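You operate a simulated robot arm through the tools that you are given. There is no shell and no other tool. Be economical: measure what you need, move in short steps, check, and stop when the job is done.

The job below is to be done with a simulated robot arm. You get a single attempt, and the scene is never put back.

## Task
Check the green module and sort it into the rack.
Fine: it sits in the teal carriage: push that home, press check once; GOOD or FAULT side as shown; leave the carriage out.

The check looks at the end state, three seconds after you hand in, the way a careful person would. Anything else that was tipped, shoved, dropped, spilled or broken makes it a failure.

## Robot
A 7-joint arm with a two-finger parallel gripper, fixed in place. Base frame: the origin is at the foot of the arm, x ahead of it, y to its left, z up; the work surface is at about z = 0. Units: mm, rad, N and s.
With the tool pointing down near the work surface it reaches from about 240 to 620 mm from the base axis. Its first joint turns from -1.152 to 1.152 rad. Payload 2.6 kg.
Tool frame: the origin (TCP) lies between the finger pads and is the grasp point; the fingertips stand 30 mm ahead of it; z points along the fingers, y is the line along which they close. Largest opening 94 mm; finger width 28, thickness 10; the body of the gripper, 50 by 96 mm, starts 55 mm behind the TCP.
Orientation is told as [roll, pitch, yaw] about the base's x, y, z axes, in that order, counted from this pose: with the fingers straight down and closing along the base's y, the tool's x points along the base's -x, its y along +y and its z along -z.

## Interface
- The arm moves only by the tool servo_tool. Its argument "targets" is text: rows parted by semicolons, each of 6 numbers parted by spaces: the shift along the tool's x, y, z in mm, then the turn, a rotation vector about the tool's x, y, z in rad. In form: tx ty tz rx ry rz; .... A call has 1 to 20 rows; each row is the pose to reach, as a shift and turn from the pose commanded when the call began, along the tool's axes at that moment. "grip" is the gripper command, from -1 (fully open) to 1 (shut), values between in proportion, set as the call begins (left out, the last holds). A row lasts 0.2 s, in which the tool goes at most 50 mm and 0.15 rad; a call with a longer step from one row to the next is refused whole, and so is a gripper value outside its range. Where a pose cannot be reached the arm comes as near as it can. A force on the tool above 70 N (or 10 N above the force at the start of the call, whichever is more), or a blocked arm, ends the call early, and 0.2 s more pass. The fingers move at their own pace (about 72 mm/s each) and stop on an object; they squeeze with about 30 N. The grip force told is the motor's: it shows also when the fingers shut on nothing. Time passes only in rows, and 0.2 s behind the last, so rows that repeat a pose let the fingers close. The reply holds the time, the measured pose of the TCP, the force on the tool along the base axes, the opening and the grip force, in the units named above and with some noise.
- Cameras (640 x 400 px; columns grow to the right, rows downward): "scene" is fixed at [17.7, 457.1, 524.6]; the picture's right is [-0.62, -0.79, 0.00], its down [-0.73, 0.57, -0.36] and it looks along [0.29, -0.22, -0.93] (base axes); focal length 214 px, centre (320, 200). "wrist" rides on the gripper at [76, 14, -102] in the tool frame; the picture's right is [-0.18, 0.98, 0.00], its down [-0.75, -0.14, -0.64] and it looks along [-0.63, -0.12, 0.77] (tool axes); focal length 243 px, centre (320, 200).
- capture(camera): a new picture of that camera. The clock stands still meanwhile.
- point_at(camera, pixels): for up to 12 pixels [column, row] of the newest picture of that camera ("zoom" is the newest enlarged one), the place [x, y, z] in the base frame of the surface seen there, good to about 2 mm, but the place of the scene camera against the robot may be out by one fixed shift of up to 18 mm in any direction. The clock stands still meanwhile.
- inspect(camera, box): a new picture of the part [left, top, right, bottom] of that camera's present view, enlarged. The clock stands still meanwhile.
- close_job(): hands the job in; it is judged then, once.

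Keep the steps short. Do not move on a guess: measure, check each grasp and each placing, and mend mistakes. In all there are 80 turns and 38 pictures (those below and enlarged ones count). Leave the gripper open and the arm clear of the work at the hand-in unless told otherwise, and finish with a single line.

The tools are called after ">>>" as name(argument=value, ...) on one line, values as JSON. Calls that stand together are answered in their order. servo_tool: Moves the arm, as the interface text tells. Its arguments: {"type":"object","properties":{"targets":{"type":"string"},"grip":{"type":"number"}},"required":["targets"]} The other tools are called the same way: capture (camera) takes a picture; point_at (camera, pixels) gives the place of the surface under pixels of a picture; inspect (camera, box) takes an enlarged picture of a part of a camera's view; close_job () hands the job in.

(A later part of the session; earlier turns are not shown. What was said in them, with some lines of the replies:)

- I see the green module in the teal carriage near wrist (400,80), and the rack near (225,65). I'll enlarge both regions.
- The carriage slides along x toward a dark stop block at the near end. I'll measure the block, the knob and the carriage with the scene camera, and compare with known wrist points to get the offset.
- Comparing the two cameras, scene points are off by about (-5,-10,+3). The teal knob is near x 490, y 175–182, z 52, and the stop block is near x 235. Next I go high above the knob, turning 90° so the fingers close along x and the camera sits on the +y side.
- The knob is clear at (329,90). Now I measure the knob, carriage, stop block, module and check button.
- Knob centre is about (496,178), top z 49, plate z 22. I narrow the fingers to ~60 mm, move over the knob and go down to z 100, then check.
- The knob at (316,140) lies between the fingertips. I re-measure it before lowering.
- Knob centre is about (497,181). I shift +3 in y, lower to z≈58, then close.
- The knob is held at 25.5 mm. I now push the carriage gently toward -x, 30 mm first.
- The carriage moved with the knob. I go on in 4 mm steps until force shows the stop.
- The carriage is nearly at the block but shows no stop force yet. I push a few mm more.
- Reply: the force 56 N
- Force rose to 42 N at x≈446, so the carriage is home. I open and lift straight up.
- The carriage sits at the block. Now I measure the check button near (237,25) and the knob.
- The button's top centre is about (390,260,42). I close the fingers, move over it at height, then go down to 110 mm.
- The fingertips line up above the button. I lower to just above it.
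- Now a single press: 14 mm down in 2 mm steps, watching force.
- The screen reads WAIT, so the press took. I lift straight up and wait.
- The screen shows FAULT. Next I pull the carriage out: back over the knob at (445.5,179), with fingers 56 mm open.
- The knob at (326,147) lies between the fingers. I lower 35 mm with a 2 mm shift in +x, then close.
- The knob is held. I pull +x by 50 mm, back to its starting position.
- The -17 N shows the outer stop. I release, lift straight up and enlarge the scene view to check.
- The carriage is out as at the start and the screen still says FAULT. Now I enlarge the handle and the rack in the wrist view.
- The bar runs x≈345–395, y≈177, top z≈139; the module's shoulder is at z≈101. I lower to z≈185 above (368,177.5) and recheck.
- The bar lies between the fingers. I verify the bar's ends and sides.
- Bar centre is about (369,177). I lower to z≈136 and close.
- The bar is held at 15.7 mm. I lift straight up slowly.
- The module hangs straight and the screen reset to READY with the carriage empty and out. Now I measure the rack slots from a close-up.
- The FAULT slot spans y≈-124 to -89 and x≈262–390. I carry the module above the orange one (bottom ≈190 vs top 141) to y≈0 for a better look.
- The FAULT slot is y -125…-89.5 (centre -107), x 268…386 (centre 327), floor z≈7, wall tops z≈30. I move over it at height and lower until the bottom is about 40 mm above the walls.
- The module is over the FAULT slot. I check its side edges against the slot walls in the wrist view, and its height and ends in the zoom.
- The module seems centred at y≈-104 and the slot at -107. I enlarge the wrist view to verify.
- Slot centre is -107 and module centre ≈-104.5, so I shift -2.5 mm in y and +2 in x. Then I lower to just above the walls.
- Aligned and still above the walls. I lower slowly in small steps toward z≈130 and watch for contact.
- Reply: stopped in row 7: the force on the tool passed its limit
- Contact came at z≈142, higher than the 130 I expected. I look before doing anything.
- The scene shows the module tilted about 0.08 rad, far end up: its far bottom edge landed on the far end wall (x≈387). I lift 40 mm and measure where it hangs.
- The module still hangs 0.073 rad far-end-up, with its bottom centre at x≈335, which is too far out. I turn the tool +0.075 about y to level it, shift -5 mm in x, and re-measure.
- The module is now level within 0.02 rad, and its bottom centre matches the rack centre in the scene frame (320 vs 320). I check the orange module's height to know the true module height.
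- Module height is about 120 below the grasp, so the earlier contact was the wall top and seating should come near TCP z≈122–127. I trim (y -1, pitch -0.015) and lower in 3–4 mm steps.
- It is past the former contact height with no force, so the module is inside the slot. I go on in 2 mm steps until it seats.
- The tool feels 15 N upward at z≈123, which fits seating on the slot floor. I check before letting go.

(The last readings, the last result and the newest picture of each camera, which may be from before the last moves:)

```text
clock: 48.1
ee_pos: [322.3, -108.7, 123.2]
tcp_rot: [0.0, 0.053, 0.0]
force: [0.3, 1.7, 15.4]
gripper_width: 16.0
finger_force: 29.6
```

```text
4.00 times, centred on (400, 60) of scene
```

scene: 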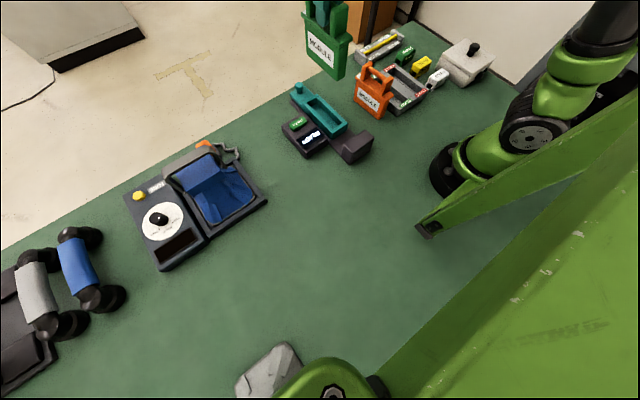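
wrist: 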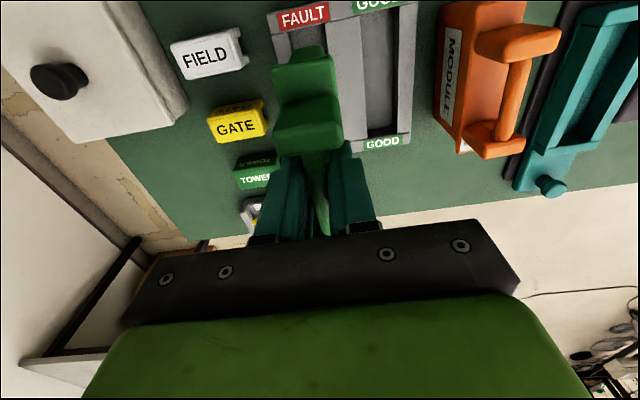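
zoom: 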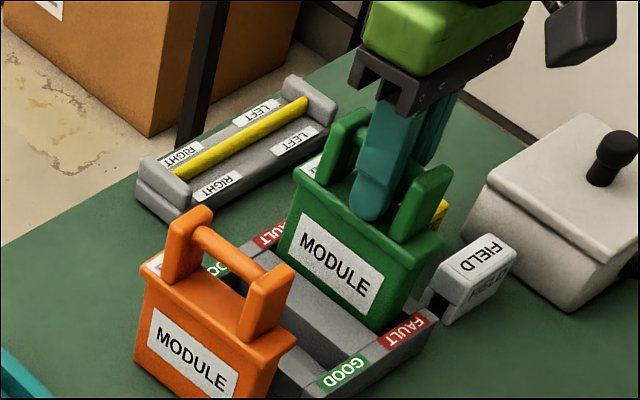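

It sits in the FAULT slot between the walls. I open and then lift straight up along base z.

>>> servo_tool(targets="0 0 0 0 0 0; 0 0 0 0 0 0; 0 0 0 0 0 0; 0.8 0 -15 0 0 0; 1.9 0 -35 0 0 0; 3.2 0 -60 0 0 0; 4.8 0 -90 0 0 0; 6.4 0 -120 0 0 0; 8.5 0 -160 0 -0.053 0; 8.5 0 -160 0 -0.053 0", grip=-0.2)

>>> inspect(camera="scene", box=[360, 10, 440, 110])

>>> capture(camera="wrist")

```text
clock: 50.3
ee_pos: [324.1, -108.1, 283.1]
tcp_rot: [0.0, 0.004, 0.001]
force: [0.2, -0.6, -0.3]
gripper_width: 56.4
finger_force: 0.1
```

```text
4.00 times, centred on (400, 60) of scene
```

zoom: 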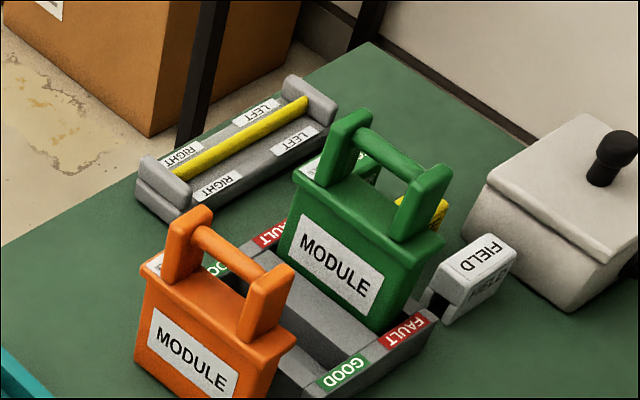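

```text
1 pictures are left
```

wrist: 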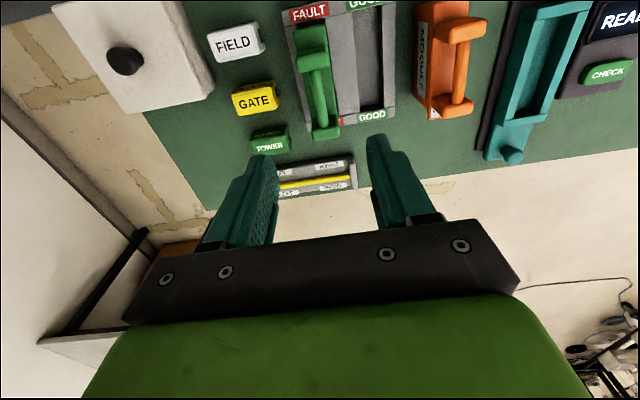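

It's released and stands in the FAULT slot; everything else is in place. I verify that it is level and seated.

>>> point_at(camera="zoom", pixels=[[296, 180], [405, 262], [305, 213], [383, 278], [345, 120], [435, 175], [372, 143], [418, 172]])

>>> point_at(wrist="x", camera="wrist", pixels=[[316, 60], [321, 95], [313, 35], [325, 130]])

```text
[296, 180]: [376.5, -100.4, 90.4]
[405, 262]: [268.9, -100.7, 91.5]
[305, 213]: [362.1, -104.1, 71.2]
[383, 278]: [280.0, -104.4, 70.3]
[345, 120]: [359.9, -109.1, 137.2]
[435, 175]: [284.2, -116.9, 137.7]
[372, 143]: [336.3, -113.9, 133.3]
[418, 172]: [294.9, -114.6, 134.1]
```

```text
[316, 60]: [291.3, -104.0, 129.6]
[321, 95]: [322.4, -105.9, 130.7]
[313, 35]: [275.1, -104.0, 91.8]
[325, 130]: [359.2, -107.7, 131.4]
```

The module is level and its posts stand ~5 mm above the orange one's, matching the slot floor. I raise the arm a little, open fully, and hand in.

>>> servo_tool(targets="0 0 -30 0 0 0; 0 0 -60 0 0 0; 0 0 -60 0 0 0; 0 0 -60 0 0 0", grip=-1)

>>> close_job()

```text
clock: 51.3
ee_pos: [325.8, -108.9, 342.7]
tcp_rot: [0.0, 0.003, 0.0]
force: [0.7, 0.0, 0.2]
gripper_width: 94.2
finger_force: 0.0
```

```text
The job is handed in.
```

The check showed FAULT: the green module sits level in the rack's FAULT slot (its first lowering touched the rack's end wall and was redone), the teal carriage is back out, and the gripper is open and clear.
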